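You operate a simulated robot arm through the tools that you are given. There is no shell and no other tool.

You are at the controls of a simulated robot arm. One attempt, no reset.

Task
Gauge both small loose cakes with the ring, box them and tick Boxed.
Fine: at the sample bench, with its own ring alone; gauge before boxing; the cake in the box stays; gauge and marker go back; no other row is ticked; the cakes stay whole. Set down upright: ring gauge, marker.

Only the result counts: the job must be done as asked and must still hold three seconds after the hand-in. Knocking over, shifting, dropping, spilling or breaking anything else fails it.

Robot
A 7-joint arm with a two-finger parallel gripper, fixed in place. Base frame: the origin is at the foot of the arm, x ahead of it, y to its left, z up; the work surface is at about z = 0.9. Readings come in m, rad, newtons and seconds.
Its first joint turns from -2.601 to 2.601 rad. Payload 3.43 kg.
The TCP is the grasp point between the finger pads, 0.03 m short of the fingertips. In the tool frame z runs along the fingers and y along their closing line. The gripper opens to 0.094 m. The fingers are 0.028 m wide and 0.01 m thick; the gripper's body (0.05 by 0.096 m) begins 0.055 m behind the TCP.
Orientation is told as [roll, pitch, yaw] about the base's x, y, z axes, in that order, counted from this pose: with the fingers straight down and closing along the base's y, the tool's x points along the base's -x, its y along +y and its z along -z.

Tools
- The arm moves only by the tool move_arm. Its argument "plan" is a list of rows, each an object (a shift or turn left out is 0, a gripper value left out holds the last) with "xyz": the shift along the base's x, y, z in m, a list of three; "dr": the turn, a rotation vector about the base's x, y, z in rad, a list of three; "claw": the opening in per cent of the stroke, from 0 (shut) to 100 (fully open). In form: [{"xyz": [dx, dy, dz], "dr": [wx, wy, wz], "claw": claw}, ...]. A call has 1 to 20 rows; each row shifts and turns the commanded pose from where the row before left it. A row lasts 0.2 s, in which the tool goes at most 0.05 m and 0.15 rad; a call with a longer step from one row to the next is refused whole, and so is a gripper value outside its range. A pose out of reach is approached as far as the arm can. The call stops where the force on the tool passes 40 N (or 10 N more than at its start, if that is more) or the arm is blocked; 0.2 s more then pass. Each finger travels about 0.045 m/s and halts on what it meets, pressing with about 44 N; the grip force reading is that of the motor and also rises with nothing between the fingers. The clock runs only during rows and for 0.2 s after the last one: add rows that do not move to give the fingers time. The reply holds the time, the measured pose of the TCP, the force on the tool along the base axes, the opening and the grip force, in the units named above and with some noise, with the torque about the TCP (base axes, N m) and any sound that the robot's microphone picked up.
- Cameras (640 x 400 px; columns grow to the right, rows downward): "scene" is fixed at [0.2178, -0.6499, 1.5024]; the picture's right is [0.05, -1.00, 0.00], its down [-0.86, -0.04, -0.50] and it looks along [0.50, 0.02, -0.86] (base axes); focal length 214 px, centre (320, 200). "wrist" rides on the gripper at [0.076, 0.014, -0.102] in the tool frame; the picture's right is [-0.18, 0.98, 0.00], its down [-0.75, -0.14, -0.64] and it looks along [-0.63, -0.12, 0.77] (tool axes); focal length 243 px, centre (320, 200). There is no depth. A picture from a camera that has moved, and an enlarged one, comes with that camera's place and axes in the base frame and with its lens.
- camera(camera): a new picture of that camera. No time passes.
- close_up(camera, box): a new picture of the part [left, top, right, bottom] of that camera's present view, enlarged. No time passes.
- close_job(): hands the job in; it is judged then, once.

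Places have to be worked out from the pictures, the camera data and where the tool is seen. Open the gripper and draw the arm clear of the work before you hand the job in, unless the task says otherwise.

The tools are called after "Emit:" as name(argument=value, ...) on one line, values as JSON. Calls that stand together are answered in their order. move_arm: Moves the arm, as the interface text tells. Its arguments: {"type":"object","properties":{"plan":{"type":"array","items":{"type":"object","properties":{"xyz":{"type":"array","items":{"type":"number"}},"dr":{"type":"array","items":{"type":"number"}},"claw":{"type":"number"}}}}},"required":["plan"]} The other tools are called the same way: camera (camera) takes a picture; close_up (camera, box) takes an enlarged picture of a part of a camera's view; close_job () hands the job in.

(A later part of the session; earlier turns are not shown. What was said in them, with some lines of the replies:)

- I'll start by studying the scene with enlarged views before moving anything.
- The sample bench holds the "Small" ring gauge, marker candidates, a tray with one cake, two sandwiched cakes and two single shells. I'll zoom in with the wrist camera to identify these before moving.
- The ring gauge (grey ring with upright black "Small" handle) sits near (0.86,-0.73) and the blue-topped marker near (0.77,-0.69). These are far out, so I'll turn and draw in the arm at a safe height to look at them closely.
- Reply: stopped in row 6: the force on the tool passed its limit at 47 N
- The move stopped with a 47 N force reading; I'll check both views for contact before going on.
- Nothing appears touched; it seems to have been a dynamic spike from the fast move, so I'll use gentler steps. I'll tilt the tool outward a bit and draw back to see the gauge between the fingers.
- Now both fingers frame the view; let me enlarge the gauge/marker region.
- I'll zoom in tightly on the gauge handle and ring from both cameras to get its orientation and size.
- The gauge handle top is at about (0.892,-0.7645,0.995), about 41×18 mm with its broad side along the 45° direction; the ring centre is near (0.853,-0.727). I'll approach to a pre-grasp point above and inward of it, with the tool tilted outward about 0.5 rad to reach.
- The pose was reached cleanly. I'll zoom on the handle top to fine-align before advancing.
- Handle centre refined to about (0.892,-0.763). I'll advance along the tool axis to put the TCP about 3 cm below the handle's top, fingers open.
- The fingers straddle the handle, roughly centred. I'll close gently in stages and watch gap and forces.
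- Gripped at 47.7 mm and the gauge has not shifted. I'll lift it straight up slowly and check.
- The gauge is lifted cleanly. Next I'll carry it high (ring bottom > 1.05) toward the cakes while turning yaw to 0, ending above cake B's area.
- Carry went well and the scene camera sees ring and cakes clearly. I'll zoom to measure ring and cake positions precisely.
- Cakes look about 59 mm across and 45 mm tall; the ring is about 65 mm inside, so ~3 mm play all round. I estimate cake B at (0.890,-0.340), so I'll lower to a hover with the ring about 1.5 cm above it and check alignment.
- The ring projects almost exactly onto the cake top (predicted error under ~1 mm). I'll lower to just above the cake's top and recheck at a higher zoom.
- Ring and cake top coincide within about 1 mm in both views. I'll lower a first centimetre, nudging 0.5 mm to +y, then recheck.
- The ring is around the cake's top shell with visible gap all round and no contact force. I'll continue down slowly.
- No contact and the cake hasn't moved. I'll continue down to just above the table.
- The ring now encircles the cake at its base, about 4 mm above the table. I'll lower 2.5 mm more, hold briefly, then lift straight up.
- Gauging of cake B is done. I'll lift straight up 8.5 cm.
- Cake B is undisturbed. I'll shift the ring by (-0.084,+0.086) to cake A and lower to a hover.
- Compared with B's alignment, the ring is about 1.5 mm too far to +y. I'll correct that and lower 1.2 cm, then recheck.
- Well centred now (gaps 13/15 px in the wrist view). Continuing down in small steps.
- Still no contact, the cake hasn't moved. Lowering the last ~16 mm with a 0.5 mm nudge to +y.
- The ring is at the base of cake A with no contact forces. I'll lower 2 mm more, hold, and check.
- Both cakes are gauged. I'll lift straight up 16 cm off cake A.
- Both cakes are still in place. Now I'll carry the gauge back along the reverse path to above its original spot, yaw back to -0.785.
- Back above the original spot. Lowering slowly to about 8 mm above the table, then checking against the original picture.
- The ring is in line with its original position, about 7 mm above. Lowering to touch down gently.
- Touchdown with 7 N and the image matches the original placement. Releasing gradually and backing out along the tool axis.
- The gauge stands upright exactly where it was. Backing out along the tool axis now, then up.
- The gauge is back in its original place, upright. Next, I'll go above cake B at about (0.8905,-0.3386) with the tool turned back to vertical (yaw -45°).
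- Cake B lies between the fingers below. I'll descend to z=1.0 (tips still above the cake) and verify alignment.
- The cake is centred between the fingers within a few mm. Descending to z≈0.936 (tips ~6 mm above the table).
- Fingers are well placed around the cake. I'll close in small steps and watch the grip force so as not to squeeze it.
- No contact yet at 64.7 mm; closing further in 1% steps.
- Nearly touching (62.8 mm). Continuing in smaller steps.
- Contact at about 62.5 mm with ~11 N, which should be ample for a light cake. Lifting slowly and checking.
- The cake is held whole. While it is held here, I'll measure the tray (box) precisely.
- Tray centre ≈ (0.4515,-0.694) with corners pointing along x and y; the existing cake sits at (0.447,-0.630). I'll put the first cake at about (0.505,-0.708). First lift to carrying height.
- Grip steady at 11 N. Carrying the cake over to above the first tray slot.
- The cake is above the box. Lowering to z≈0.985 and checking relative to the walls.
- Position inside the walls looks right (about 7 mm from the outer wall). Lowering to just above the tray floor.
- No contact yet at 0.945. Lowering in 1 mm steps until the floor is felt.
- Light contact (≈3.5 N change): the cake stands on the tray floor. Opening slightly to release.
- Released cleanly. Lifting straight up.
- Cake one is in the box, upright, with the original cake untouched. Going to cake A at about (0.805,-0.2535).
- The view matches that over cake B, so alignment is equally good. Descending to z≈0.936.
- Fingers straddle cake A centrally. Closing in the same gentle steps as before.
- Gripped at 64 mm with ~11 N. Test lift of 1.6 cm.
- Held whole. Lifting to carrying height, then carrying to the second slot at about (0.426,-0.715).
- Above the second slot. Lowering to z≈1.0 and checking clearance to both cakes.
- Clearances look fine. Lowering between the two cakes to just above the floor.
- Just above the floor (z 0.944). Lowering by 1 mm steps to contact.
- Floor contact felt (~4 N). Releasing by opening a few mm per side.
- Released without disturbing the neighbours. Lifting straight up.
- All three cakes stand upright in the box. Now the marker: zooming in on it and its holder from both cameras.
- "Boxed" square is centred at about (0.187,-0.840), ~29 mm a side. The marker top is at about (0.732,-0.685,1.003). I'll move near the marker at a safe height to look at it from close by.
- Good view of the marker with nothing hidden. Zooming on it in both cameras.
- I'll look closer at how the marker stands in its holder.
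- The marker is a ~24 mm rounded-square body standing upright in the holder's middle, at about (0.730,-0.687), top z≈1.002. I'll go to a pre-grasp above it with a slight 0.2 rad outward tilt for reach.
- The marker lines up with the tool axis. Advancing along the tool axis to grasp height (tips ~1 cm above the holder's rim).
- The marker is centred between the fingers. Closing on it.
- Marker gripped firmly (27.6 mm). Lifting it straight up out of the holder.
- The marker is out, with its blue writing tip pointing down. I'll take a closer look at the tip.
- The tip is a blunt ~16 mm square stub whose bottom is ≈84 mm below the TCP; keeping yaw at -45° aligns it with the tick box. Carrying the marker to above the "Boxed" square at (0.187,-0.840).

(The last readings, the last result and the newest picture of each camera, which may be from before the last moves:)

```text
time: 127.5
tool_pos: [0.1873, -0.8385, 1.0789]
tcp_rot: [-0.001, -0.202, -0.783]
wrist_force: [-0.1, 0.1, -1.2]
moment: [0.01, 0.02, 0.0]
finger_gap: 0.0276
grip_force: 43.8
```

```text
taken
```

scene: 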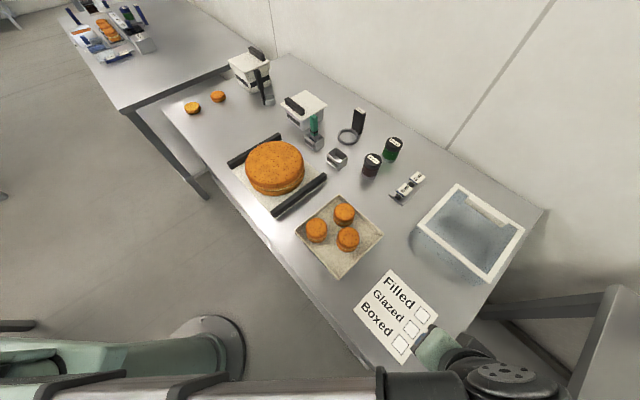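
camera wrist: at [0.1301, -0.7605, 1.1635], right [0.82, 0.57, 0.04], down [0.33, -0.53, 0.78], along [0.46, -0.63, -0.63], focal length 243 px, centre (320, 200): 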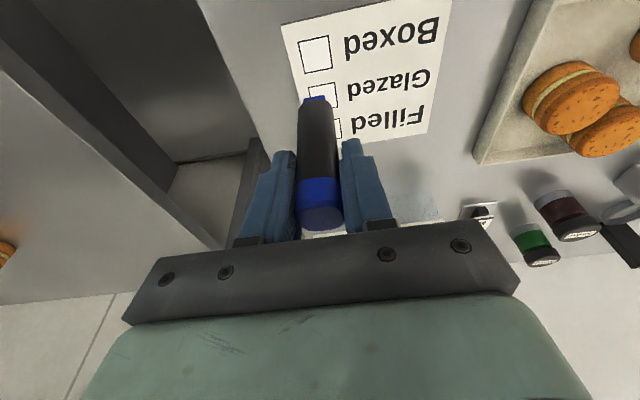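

Arrived; the scene camera still sees the "Boxed" square. Zooming on both views to check tip-to-square alignment.

Emit:
close_up(camera="scene", box=[370, 310, 450, 400])

Emit:
close_up(camera="wrist", box=[270, 0, 450, 150])

```text
4.44 times, centred on (410, 355) of scene
camera zoom: at [0.2178, -0.6499, 1.5024], right [0.05, -1.0, 0.0], down [-0.86, -0.04, -0.5], along [0.5, 0.02, -0.86], focal length 953 px, centre (-80, -489)
```

zoom: 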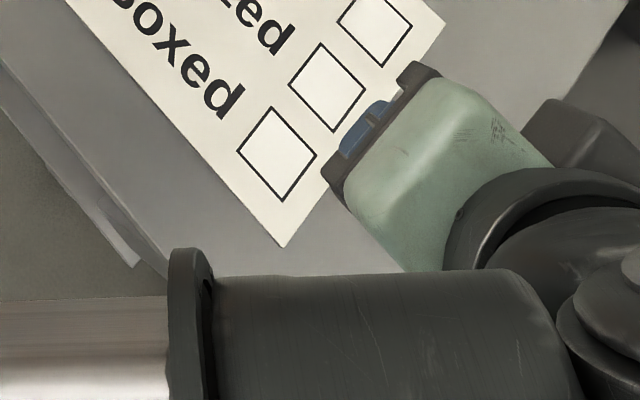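

```text
2.67 times, centred on (360, 75) of wrist
camera zoom: at [0.1301, -0.7605, 1.1635], right [0.82, 0.57, 0.04], down [0.33, -0.53, 0.78], along [0.46, -0.63, -0.63], focal length 647 px, centre (213, 533)
```

zoom: 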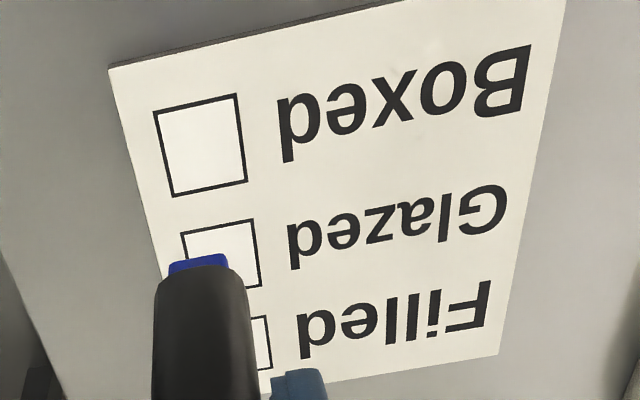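

I'll lower the tip to about 2 cm above the paper for a direct comparison with the square.

Emit:
move_arm(plan=[{"xyz": [0, 0, -0.005]}, {"xyz": [0, 0, -0.01]}, {"xyz": [0, 0, -0.015]}, {"xyz": [0, 0, -0.016]}, {"xyz": [0, 0, -0.014]}, {"xyz": [0, 0, -0.01]}, {"xyz": [0, 0, -0.005]}, {}, {}])

Emit:
close_up(camera="scene", box=[370, 310, 450, 400])

Emit:
close_up(camera="wrist", box=[270, 30, 400, 150])

```text
time: 129.5
tool_pos: [0.1873, -0.8391, 1.0039]
tcp_rot: [0.0, -0.201, -0.783]
wrist_force: [-0.5, -0.7, -2.1]
moment: [0.0, -0.03, 0.01]
finger_gap: 0.0275
grip_force: 44.0
```

```text
4.44 times, centred on (410, 355) of scene
camera zoom: at [0.2178, -0.6499, 1.5024], right [0.05, -1.0, 0.0], down [-0.86, -0.04, -0.5], along [0.5, 0.02, -0.86], focal length 953 px, centre (-80, -489)
```

zoom: 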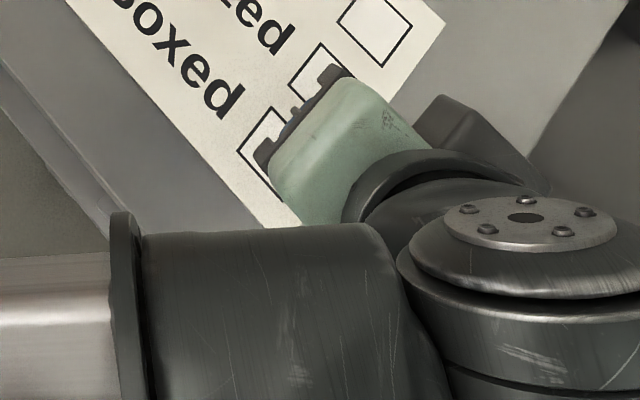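

```text
3.33 times, centred on (335, 90) of wrist
camera zoom: at [0.1296, -0.7612, 1.0887], right [0.82, 0.57, 0.04], down [0.33, -0.53, 0.78], along [0.46, -0.63, -0.63], focal length 809 px, centre (270, 567)
```

zoom: 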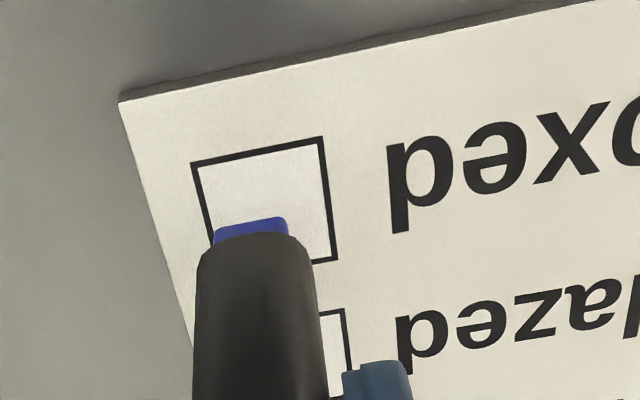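

Comparing tip and square in this view, the tip needs to move by about (+2.8, +1.2) mm to be centred. I'll correct this and lower to ~3 mm above the paper.

Emit:
move_arm(plan=[{"xyz": [0.0014, 0.0006, 0]}, {"xyz": [0.0014, 0.0006, -0.002]}, {"xyz": [0, 0, -0.005]}, {"xyz": [0, 0, -0.005]}, {"xyz": [0, 0, -0.004]}, {}, {}])

Emit:
close_up(camera="wrist", box=[270, 30, 400, 150])

```text
time: 131.1
tool_pos: [0.1914, -0.8392, 0.989]
tcp_rot: [-0.002, -0.201, -0.782]
wrist_force: [-0.5, 0.7, -0.4]
moment: [0.03, 0.0, 0.03]
finger_gap: 0.0276
grip_force: 44.3
```

```text
3.33 times, centred on (335, 90) of wrist
camera zoom: at [0.1327, -0.7609, 1.0733], right [0.82, 0.57, 0.04], down [0.33, -0.53, 0.78], along [0.46, -0.63, -0.63], focal length 809 px, centre (270, 567)
```

zoom: 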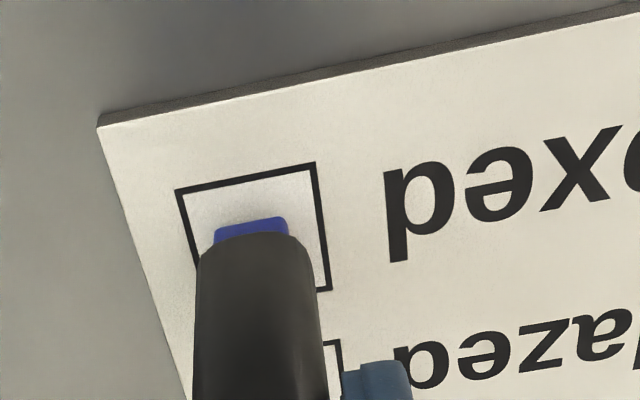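

The tip is well inside the square, within ~1.5 mm of centre. A tiny correction, then 1 mm steps down to contact.

Emit:
move_arm(plan=[{"xyz": [-0.0007, 0.0008, 0]}, {"xyz": [0, 0, -0.001]}, {"xyz": [0, 0, -0.001]}, {}])

```text
time: 132.1
tool_pos: [0.1887, -0.8375, 0.9852]
tcp_rot: [-0.002, -0.2, -0.783]
wrist_force: [0.4, -0.1, -1.3]
moment: [0.02, -0.02, -0.01]
finger_gap: 0.0275
grip_force: 43.8
```

Emit:
move_arm(plan=[{"xyz": [0, 0, -0.001]}, {}])

Emit:
close_up(camera="wrist", box=[270, 30, 400, 150])

```text
time: 132.7
tool_pos: [0.1887, -0.8374, 0.9859]
tcp_rot: [-0.003, -0.2, -0.783]
wrist_force: [0.2, 0.9, -0.4]
moment: [0.02, -0.02, 0.03]
finger_gap: 0.0273
grip_force: 43.8
```

```text
3.33 times, centred on (335, 90) of wrist
camera zoom: at [0.131, -0.7602, 1.0699], right [0.82, 0.57, 0.04], down [0.33, -0.53, 0.78], along [0.46, -0.63, -0.63], focal length 809 px, centre (270, 567)
```

zoom: 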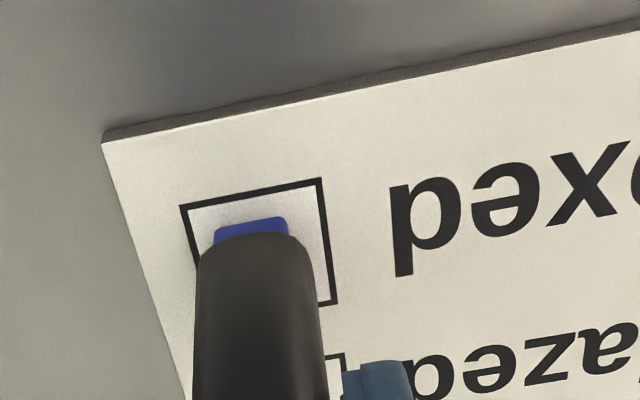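

No contact yet; alignment is good (about 1 mm left). I'll shift 1 mm along the box and step down further.

Emit:
move_arm(plan=[{"xyz": [0.0006, 0.0006, 0]}, {"xyz": [0, 0, -0.001]}, {}])

```text
time: 133.5
tool_pos: [0.1902, -0.837, 0.9859]
tcp_rot: [-0.002, -0.2, -0.783]
wrist_force: [-1.5, 2.7, 7.4]
moment: [0.19, 0.13, 0.04]
finger_gap: 0.0275
grip_force: 43.8
```

Contact at 7.4 N: the tip is on the paper. I'll hold briefly, then lift a little and look for a mark.

Emit:
move_arm(plan=[{}, {}, {"xyz": [0, 0, 0.003]}, {"xyz": [0, 0, 0.006]}, {"xyz": [0, 0, 0.01]}, {"xyz": [0, 0, 0.012]}, {"xyz": [0, 0, 0.01]}, {"xyz": [0, 0, 0.006]}, {}])

Emit:
close_up(camera="wrist", box=[270, 0, 430, 150])

Emit:
close_up(camera="scene", box=[350, 290, 450, 380])

```text
time: 135.5
tool_pos: [0.1905, -0.8379, 1.0296]
tcp_rot: [-0.004, -0.201, -0.784]
wrist_force: [-0.7, -0.2, 0.0]
moment: [-0.05, -0.01, -0.01]
finger_gap: 0.0275
grip_force: 44.4
```

```text
2.67 times, centred on (350, 75) of wrist
camera zoom: at [0.1324, -0.7605, 1.1155], right [0.82, 0.57, 0.04], down [0.33, -0.53, 0.78], along [0.46, -0.63, -0.63], focal length 647 px, centre (240, 533)
```

zoom: 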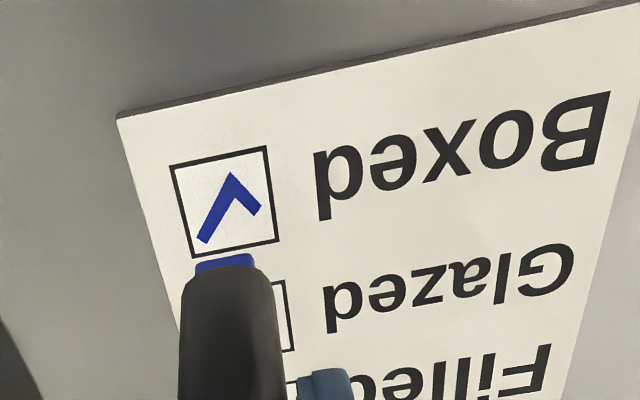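

```text
4.44 times, centred on (400, 335) of scene
camera zoom: at [0.2178, -0.6499, 1.5024], right [0.05, -1.0, 0.0], down [-0.86, -0.04, -0.5], along [0.5, 0.02, -0.86], focal length 953 px, centre (-36, -400)
```

zoom: 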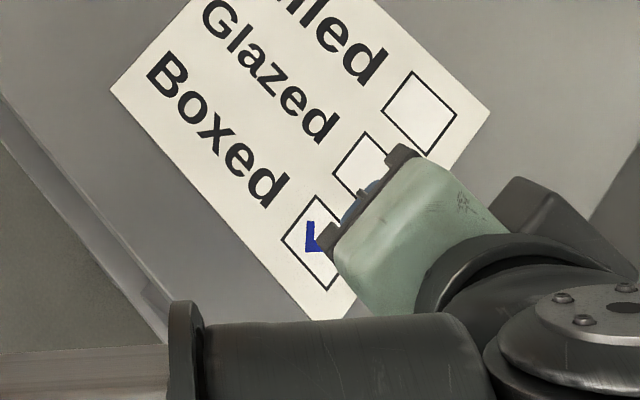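

The tick appears in "Boxed" only. Now returning the marker: first raise, then carry back above its holder along the same path.

Emit:
move_arm(plan=[{"xyz": [0, 0, 0.008]}, {"xyz": [0, 0, 0.018]}, {"xyz": [0, 0, 0.02]}, {"xyz": [0, 0, 0.018]}, {"xyz": [0, 0, 0.01]}, {}])

Emit:
move_arm(plan=[{"xyz": [0.005, 0.0014, 0]}, {"xyz": [0.0135, 0.0037, 0]}, {"xyz": [0.026, 0.0072, 0]}, {"xyz": [0.0316, 0.0087, 0]}, {"xyz": [0.0316, 0.0087, 0]}, {"xyz": [0.0316, 0.0087, 0]}, {"xyz": [0.0316, 0.0087, 0]}, {"xyz": [0.0316, 0.0087, 0]}, {"xyz": [0.0316, 0.0087, 0]}, {"xyz": [0.0316, 0.0087, 0]}, {"xyz": [0.0316, 0.0087, 0]}, {"xyz": [0.0316, 0.0087, 0]}, {"xyz": [0.0316, 0.0087, 0]}, {"xyz": [0.0316, 0.0087, 0]}, {"xyz": [0.0316, 0.0087, 0]}, {"xyz": [0.0316, 0.0087, 0]}, {"xyz": [0.0316, 0.0087, 0]}, {"xyz": [0.0316, 0.0087, 0]}, {"xyz": [0.016, 0.0047, 0]}, {"xyz": [0.0063, 0.0021, 0]}])

Emit:
camera(camera="wrist")

Emit:
close_up(camera="scene", box=[308, 90, 378, 175])

```text
time: 136.9
tool_pos: [0.1905, -0.8356, 1.1065]
tcp_rot: [0.0, -0.199, -0.784]
wrist_force: [0.4, 0.5, -1.5]
moment: [-0.01, -0.01, -0.01]
finger_gap: 0.0275
grip_force: 43.8
```

```text
time: 141.1
tool_pos: [0.7313, -0.6875, 1.1054]
tcp_rot: [-0.002, -0.2, -0.785]
wrist_force: [0.2, -0.2, -0.6]
moment: [0.01, 0.02, 0.02]
finger_gap: 0.0274
grip_force: 43.6
```

```text
taken
camera wrist: at [0.6741, -0.6094, 1.19], right [0.82, 0.57, 0.04], down [0.33, -0.53, 0.78], along [0.46, -0.63, -0.62], focal length 243 px, centre (320, 200)
```

wrist: 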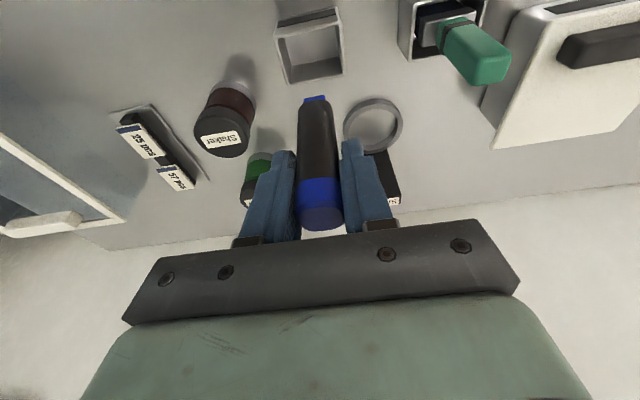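

```text
4.71 times, centred on (343, 132) of scene
camera zoom: at [0.2178, -0.6499, 1.5024], right [0.05, -1.0, 0.0], down [-0.86, -0.04, -0.5], along [0.5, 0.02, -0.86], focal length 1009 px, centre (212, 518)
```

zoom: 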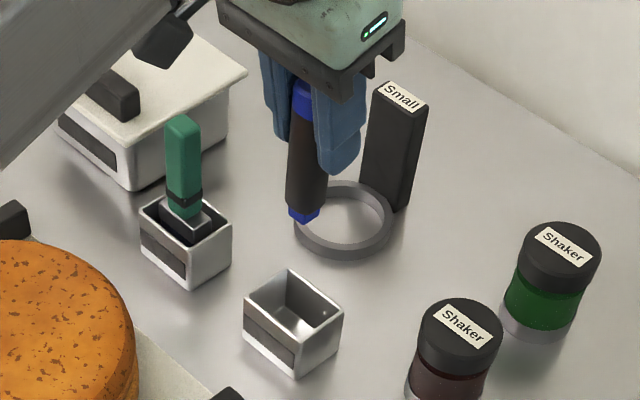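

Position matches that just after the lift-out. Lowering the marker into the holder to ~8 mm above its seat.

Emit:
move_arm(plan=[{"xyz": [0, 0, -0.005]}, {"xyz": [0, 0, -0.012]}, {"xyz": [0, 0, -0.016]}, {"xyz": [0, 0, -0.016]}, {"xyz": [0, 0, -0.014]}, {"xyz": [0, 0, -0.012]}, {"xyz": [0, 0, -0.012]}, {"xyz": [0, 0, -0.01]}, {"xyz": [0, 0, -0.008]}, {"xyz": [0, 0, -0.005]}, {"xyz": [0, 0, -0.002]}, {}, {}])

Emit:
close_up(camera="scene", box=[308, 120, 368, 175])

Emit:
close_up(camera="wrist", box=[250, 40, 400, 160])

```text
time: 143.9
tool_pos: [0.7292, -0.6896, 0.9929]
tcp_rot: [-0.002, -0.201, -0.784]
wrist_force: [-0.2, 0.9, -0.5]
moment: [0.04, 0.02, 0.02]
finger_gap: 0.0276
grip_force: 43.7
```

```text
7.27 times, centred on (338, 148) of scene
camera zoom: at [0.2178, -0.6499, 1.5024], right [0.05, -1.0, 0.0], down [-0.86, -0.04, -0.5], along [0.5, 0.02, -0.86], focal length 1560 px, centre (189, 582)
```

zoom: 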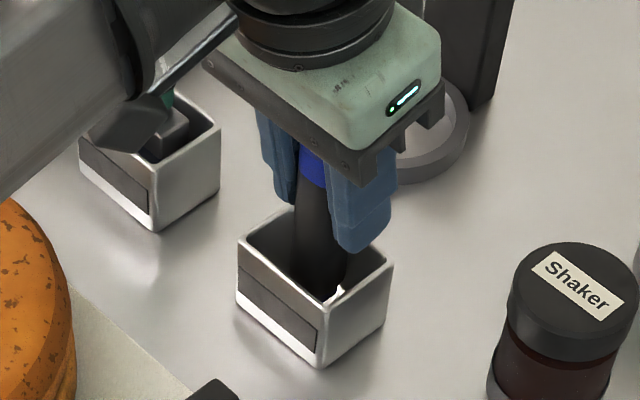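

```text
3.33 times, centred on (325, 100) of wrist
camera zoom: at [0.672, -0.6108, 1.0777], right [0.82, 0.57, 0.04], down [0.33, -0.53, 0.78], along [0.46, -0.63, -0.63], focal length 809 px, centre (303, 533)
```

zoom: 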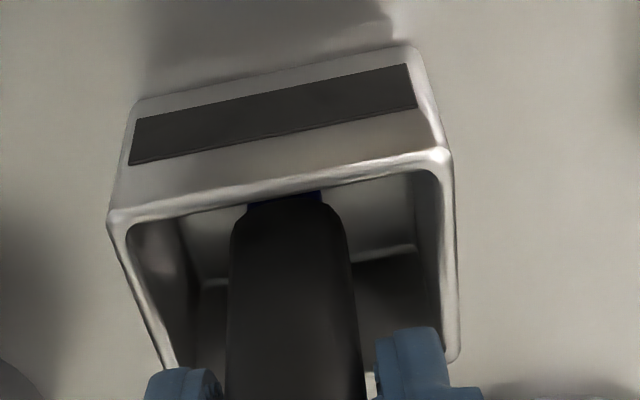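

The marker is inside the holder without contact and the holder has not moved. Lowering the last millimetres.

Emit:
move_arm(plan=[{"xyz": [0, 0, -0.002]}, {"xyz": [0, 0, -0.002]}, {"xyz": [0, 0, -0.002]}, {"xyz": [0, 0, -0.001]}, {}, {}])

```text
time: 145.3
tool_pos: [0.7311, -0.6876, 0.9865]
tcp_rot: [-0.003, -0.201, -0.784]
wrist_force: [-0.2, -0.2, -0.8]
moment: [0.01, 0.0, -0.01]
finger_gap: 0.0274
grip_force: 44.3
```

Emit:
move_arm(plan=[{"xyz": [0, 0, -0.001]}, {}])

```text
time: 145.9
tool_pos: [0.7299, -0.6876, 0.9845]
tcp_rot: [-0.003, -0.2, -0.783]
wrist_force: [0.6, 0.0, -0.9]
moment: [0.05, -0.03, 0.01]
finger_gap: 0.0275
grip_force: 43.7
```

At the original grasp height with no force yet; half a millimetre more to make sure it sits.

Emit:
move_arm(plan=[{"xyz": [0, 0, -0.0006]}, {}])

```text
time: 146.5
tool_pos: [0.7299, -0.6873, 0.9844]
tcp_rot: [-0.003, -0.201, -0.785]
wrist_force: [-0.1, 1.5, -0.7]
moment: [0.02, -0.01, 0.01]
finger_gap: 0.0274
grip_force: 44.5
```

Emit:
move_arm(plan=[{"xyz": [0, 0, -0.0006]}, {}])

```text
time: 147.1
tool_pos: [0.7302, -0.6878, 0.9834]
tcp_rot: [-0.003, -0.2, -0.784]
wrist_force: [0.3, -0.6, -0.7]
moment: [0.03, -0.03, 0.01]
finger_gap: 0.0274
grip_force: 44.3
```

Still free; continuing in small steps (it may have slid ~1 mm in the grip during the tick).

Emit:
move_arm(plan=[{"xyz": [0, 0, -0.0007]}, {}])

```text
time: 147.7
tool_pos: [0.7299, -0.6879, 0.9839]
tcp_rot: [-0.003, -0.203, -0.784]
wrist_force: [0.8, -1.1, 5.4]
moment: [-0.01, -0.07, 0.01]
finger_gap: 0.0276
grip_force: 44.7
```

Seated (5.4 N). Releasing gradually.

Emit:
move_arm(plan=[{"xyz": [0, 0, 0.0003], "claw": 25}, {"claw": 28}, {"claw": 30}, {"claw": 32}, {"claw": 36}, {"claw": 44}, {"claw": 54}, {"claw": 60}, {}, {}])

Emit:
camera(camera="wrist")

Emit:
close_up(camera="scene", box=[308, 120, 368, 175])

```text
time: 149.9
tool_pos: [0.7305, -0.6879, 0.9837]
tcp_rot: [-0.002, -0.201, -0.784]
wrist_force: [0.8, 0.1, 0.7]
moment: [0.01, 0.0, -0.03]
finger_gap: 0.0562
grip_force: 0.1
```

```text
taken
camera wrist: at [0.6725, -0.61, 1.0679], right [0.82, 0.57, 0.04], down [0.33, -0.53, 0.78], along [0.46, -0.63, -0.63], focal length 243 px, centre (320, 200)
```

wrist: 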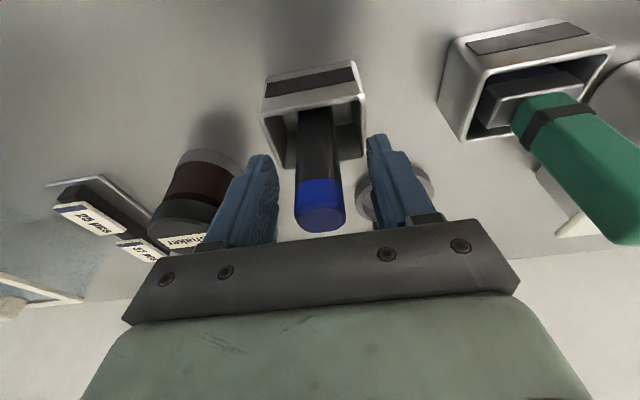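

```text
7.27 times, centred on (338, 148) of scene
camera zoom: at [0.2178, -0.6499, 1.5024], right [0.05, -1.0, 0.0], down [-0.86, -0.04, -0.5], along [0.5, 0.02, -0.86], focal length 1560 px, centre (189, 582)
```

zoom: 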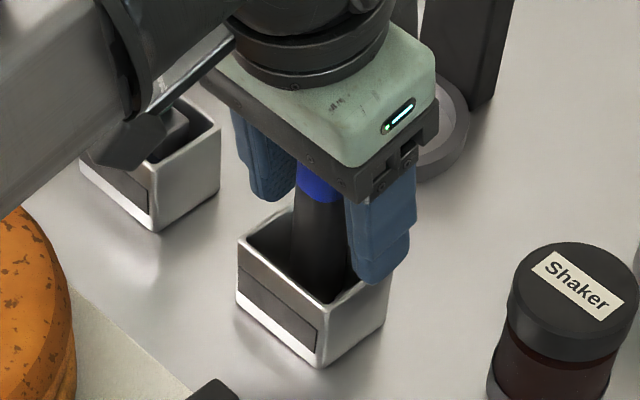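

The marker stands upright in its holder. Backing out along the tool axis and then drawing the arm up and clear.

Emit:
move_arm(plan=[{"xyz": [-0.001, 0.001, 0.006]}, {"xyz": [-0.002, 0.002, 0.012]}, {"xyz": [-0.002, 0.002, 0.014]}, {"xyz": [-0.002, 0.002, 0.014]}, {"xyz": [-0.002, 0.002, 0.014]}, {"xyz": [-0.002, 0.002, 0.014]}, {"xyz": [-0.004, 0.004, 0.016]}, {"xyz": [-0.008, 0.008, 0.018]}, {"xyz": [-0.014, 0.014, 0.018]}, {"xyz": [-0.018, 0.018, 0.018], "claw": 80}, {"xyz": [-0.018, 0.018, 0.016], "claw": 100}, {"xyz": [-0.012, 0.012, 0.01]}, {"xyz": [-0.006, 0.006, 0.004]}, {}])

Emit:
camera(camera="scene")

Emit:
camera(camera="wrist")

```text
time: 152.9
tool_pos: [0.6409, -0.5946, 1.158]
tcp_rot: [-0.001, -0.2, -0.784]
wrist_force: [0.5, 0.2, 1.0]
moment: [-0.01, -0.02, -0.01]
finger_gap: 0.0938
grip_force: 0.1
```

```text
taken
```

scene: 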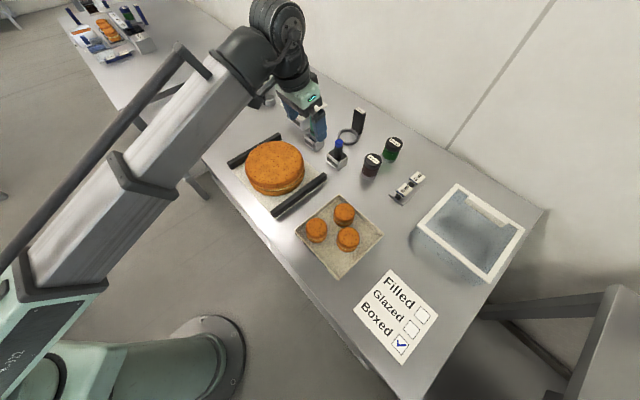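

```text
taken
camera wrist: at [0.5831, -0.5175, 1.2421], right [0.82, 0.57, 0.04], down [0.33, -0.53, 0.78], along [0.46, -0.63, -0.63], focal length 243 px, centre (320, 200)
```

wrist: 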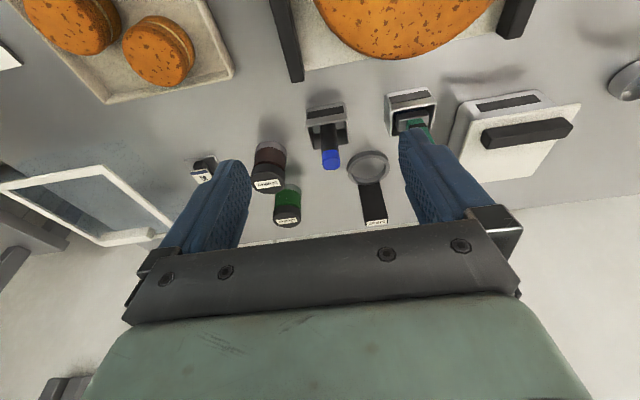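

Everything looks in place. I'll raise the arm further clear of the bench and verify the final state with close-ups.

Emit:
move_arm(plan=[{"xyz": [-0.004, 0.006, 0.006]}, {"xyz": [-0.008, 0.014, 0.012]}, {"xyz": [-0.01, 0.02, 0.016]}, {"xyz": [-0.01, 0.024, 0.018]}, {"xyz": [-0.01, 0.024, 0.018]}, {"xyz": [-0.01, 0.024, 0.016]}, {"xyz": [-0.008, 0.02, 0.012]}, {"xyz": [-0.004, 0.01, 0.006]}, {}, {}])

Emit:
camera(camera="scene")

Emit:
close_up(camera="scene", box=[318, 100, 378, 175])

Emit:
close_up(camera="scene", box=[285, 185, 395, 285])

Emit:
close_up(camera="scene", box=[350, 260, 450, 370])

```text
time: 155.1
tool_pos: [0.5762, -0.4566, 1.2609]
tcp_rot: [-0.001, -0.201, -0.785]
wrist_force: [0.4, 0.0, 0.1]
moment: [0.0, -0.04, 0.02]
finger_gap: 0.0939
grip_force: 0.0
```

```text
taken
```

scene: 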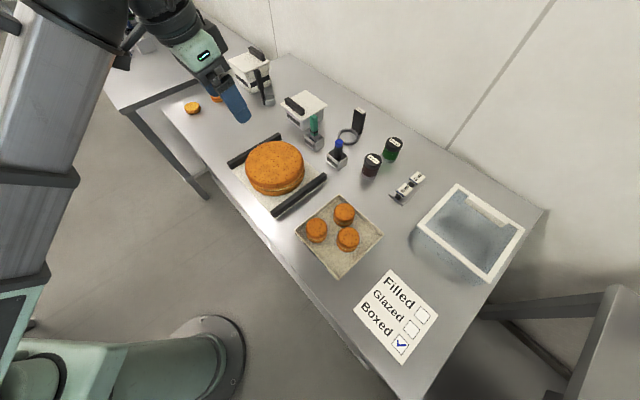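

```text
5.33 times, centred on (348, 138) of scene
camera zoom: at [0.2178, -0.6499, 1.5024], right [0.05, -1.0, 0.0], down [-0.86, -0.04, -0.5], along [0.5, 0.02, -0.86], focal length 1144 px, centre (171, 533)
```

zoom: 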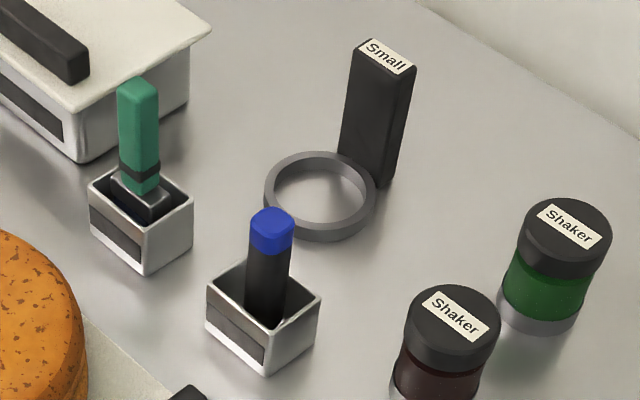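

```text
4.00 times, centred on (340, 235) of scene
camera zoom: at [0.2178, -0.6499, 1.5024], right [0.05, -1.0, 0.0], down [-0.86, -0.04, -0.5], along [0.5, 0.02, -0.86], focal length 858 px, centre (240, 60)
```

zoom: 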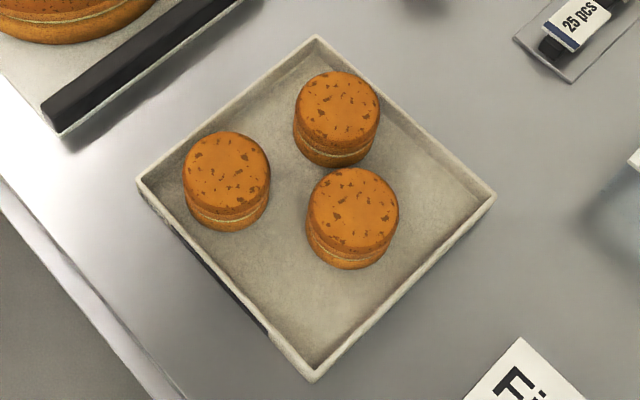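

```text
3.64 times, centred on (400, 315) of scene
camera zoom: at [0.2178, -0.6499, 1.5024], right [0.05, -1.0, 0.0], down [-0.86, -0.04, -0.5], along [0.5, 0.02, -0.86], focal length 780 px, centre (29, -218)
```

zoom: 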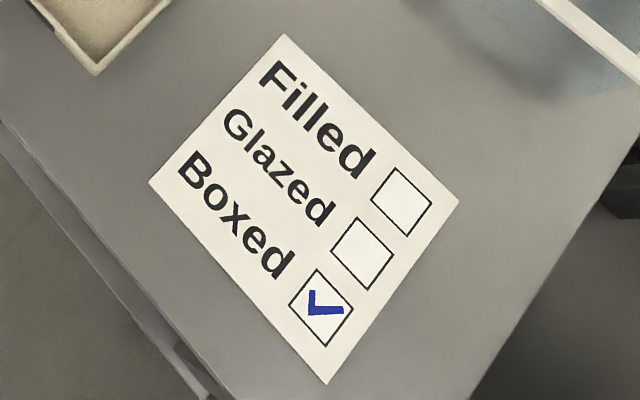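

The gauge and marker are upright in their original places. All three cakes are whole in the box, and the one that was there first has not moved. Only "Boxed" is ticked, the gripper is open and the arm is clear, so I'm handing in the job.

Emit:
close_job()

```text
The job is handed in.
```

I gauged both small loose cakes with the "Small" ring, put them in the box and ticked "Boxed". The job is handed in; no verdict has come back yet.

- **Gauging:** I lowered the sample bench's own ring over each cake until it was almost on the table. It went down freely over both, and neither cake moved.
- **Box:** I took the shallow beige tray with the cake already in it as the box. Both cakes stand whole and upright in it, and that first cake stayed where it was.
- **Tick:** There is one tick in the "Boxed" square; "Filled" and "Glazed" are blank.
- **Gauge and marker:** The gauge is back in its original spot and the marker is in its holder, both upright.

Early on, one move stopped itself on a force reading of 47 N. Nothing looked touched in the pictures, so I put it down to moving too fast and used slower steps from then on. The final pictures showed nothing else on the bench knocked over or shifted.
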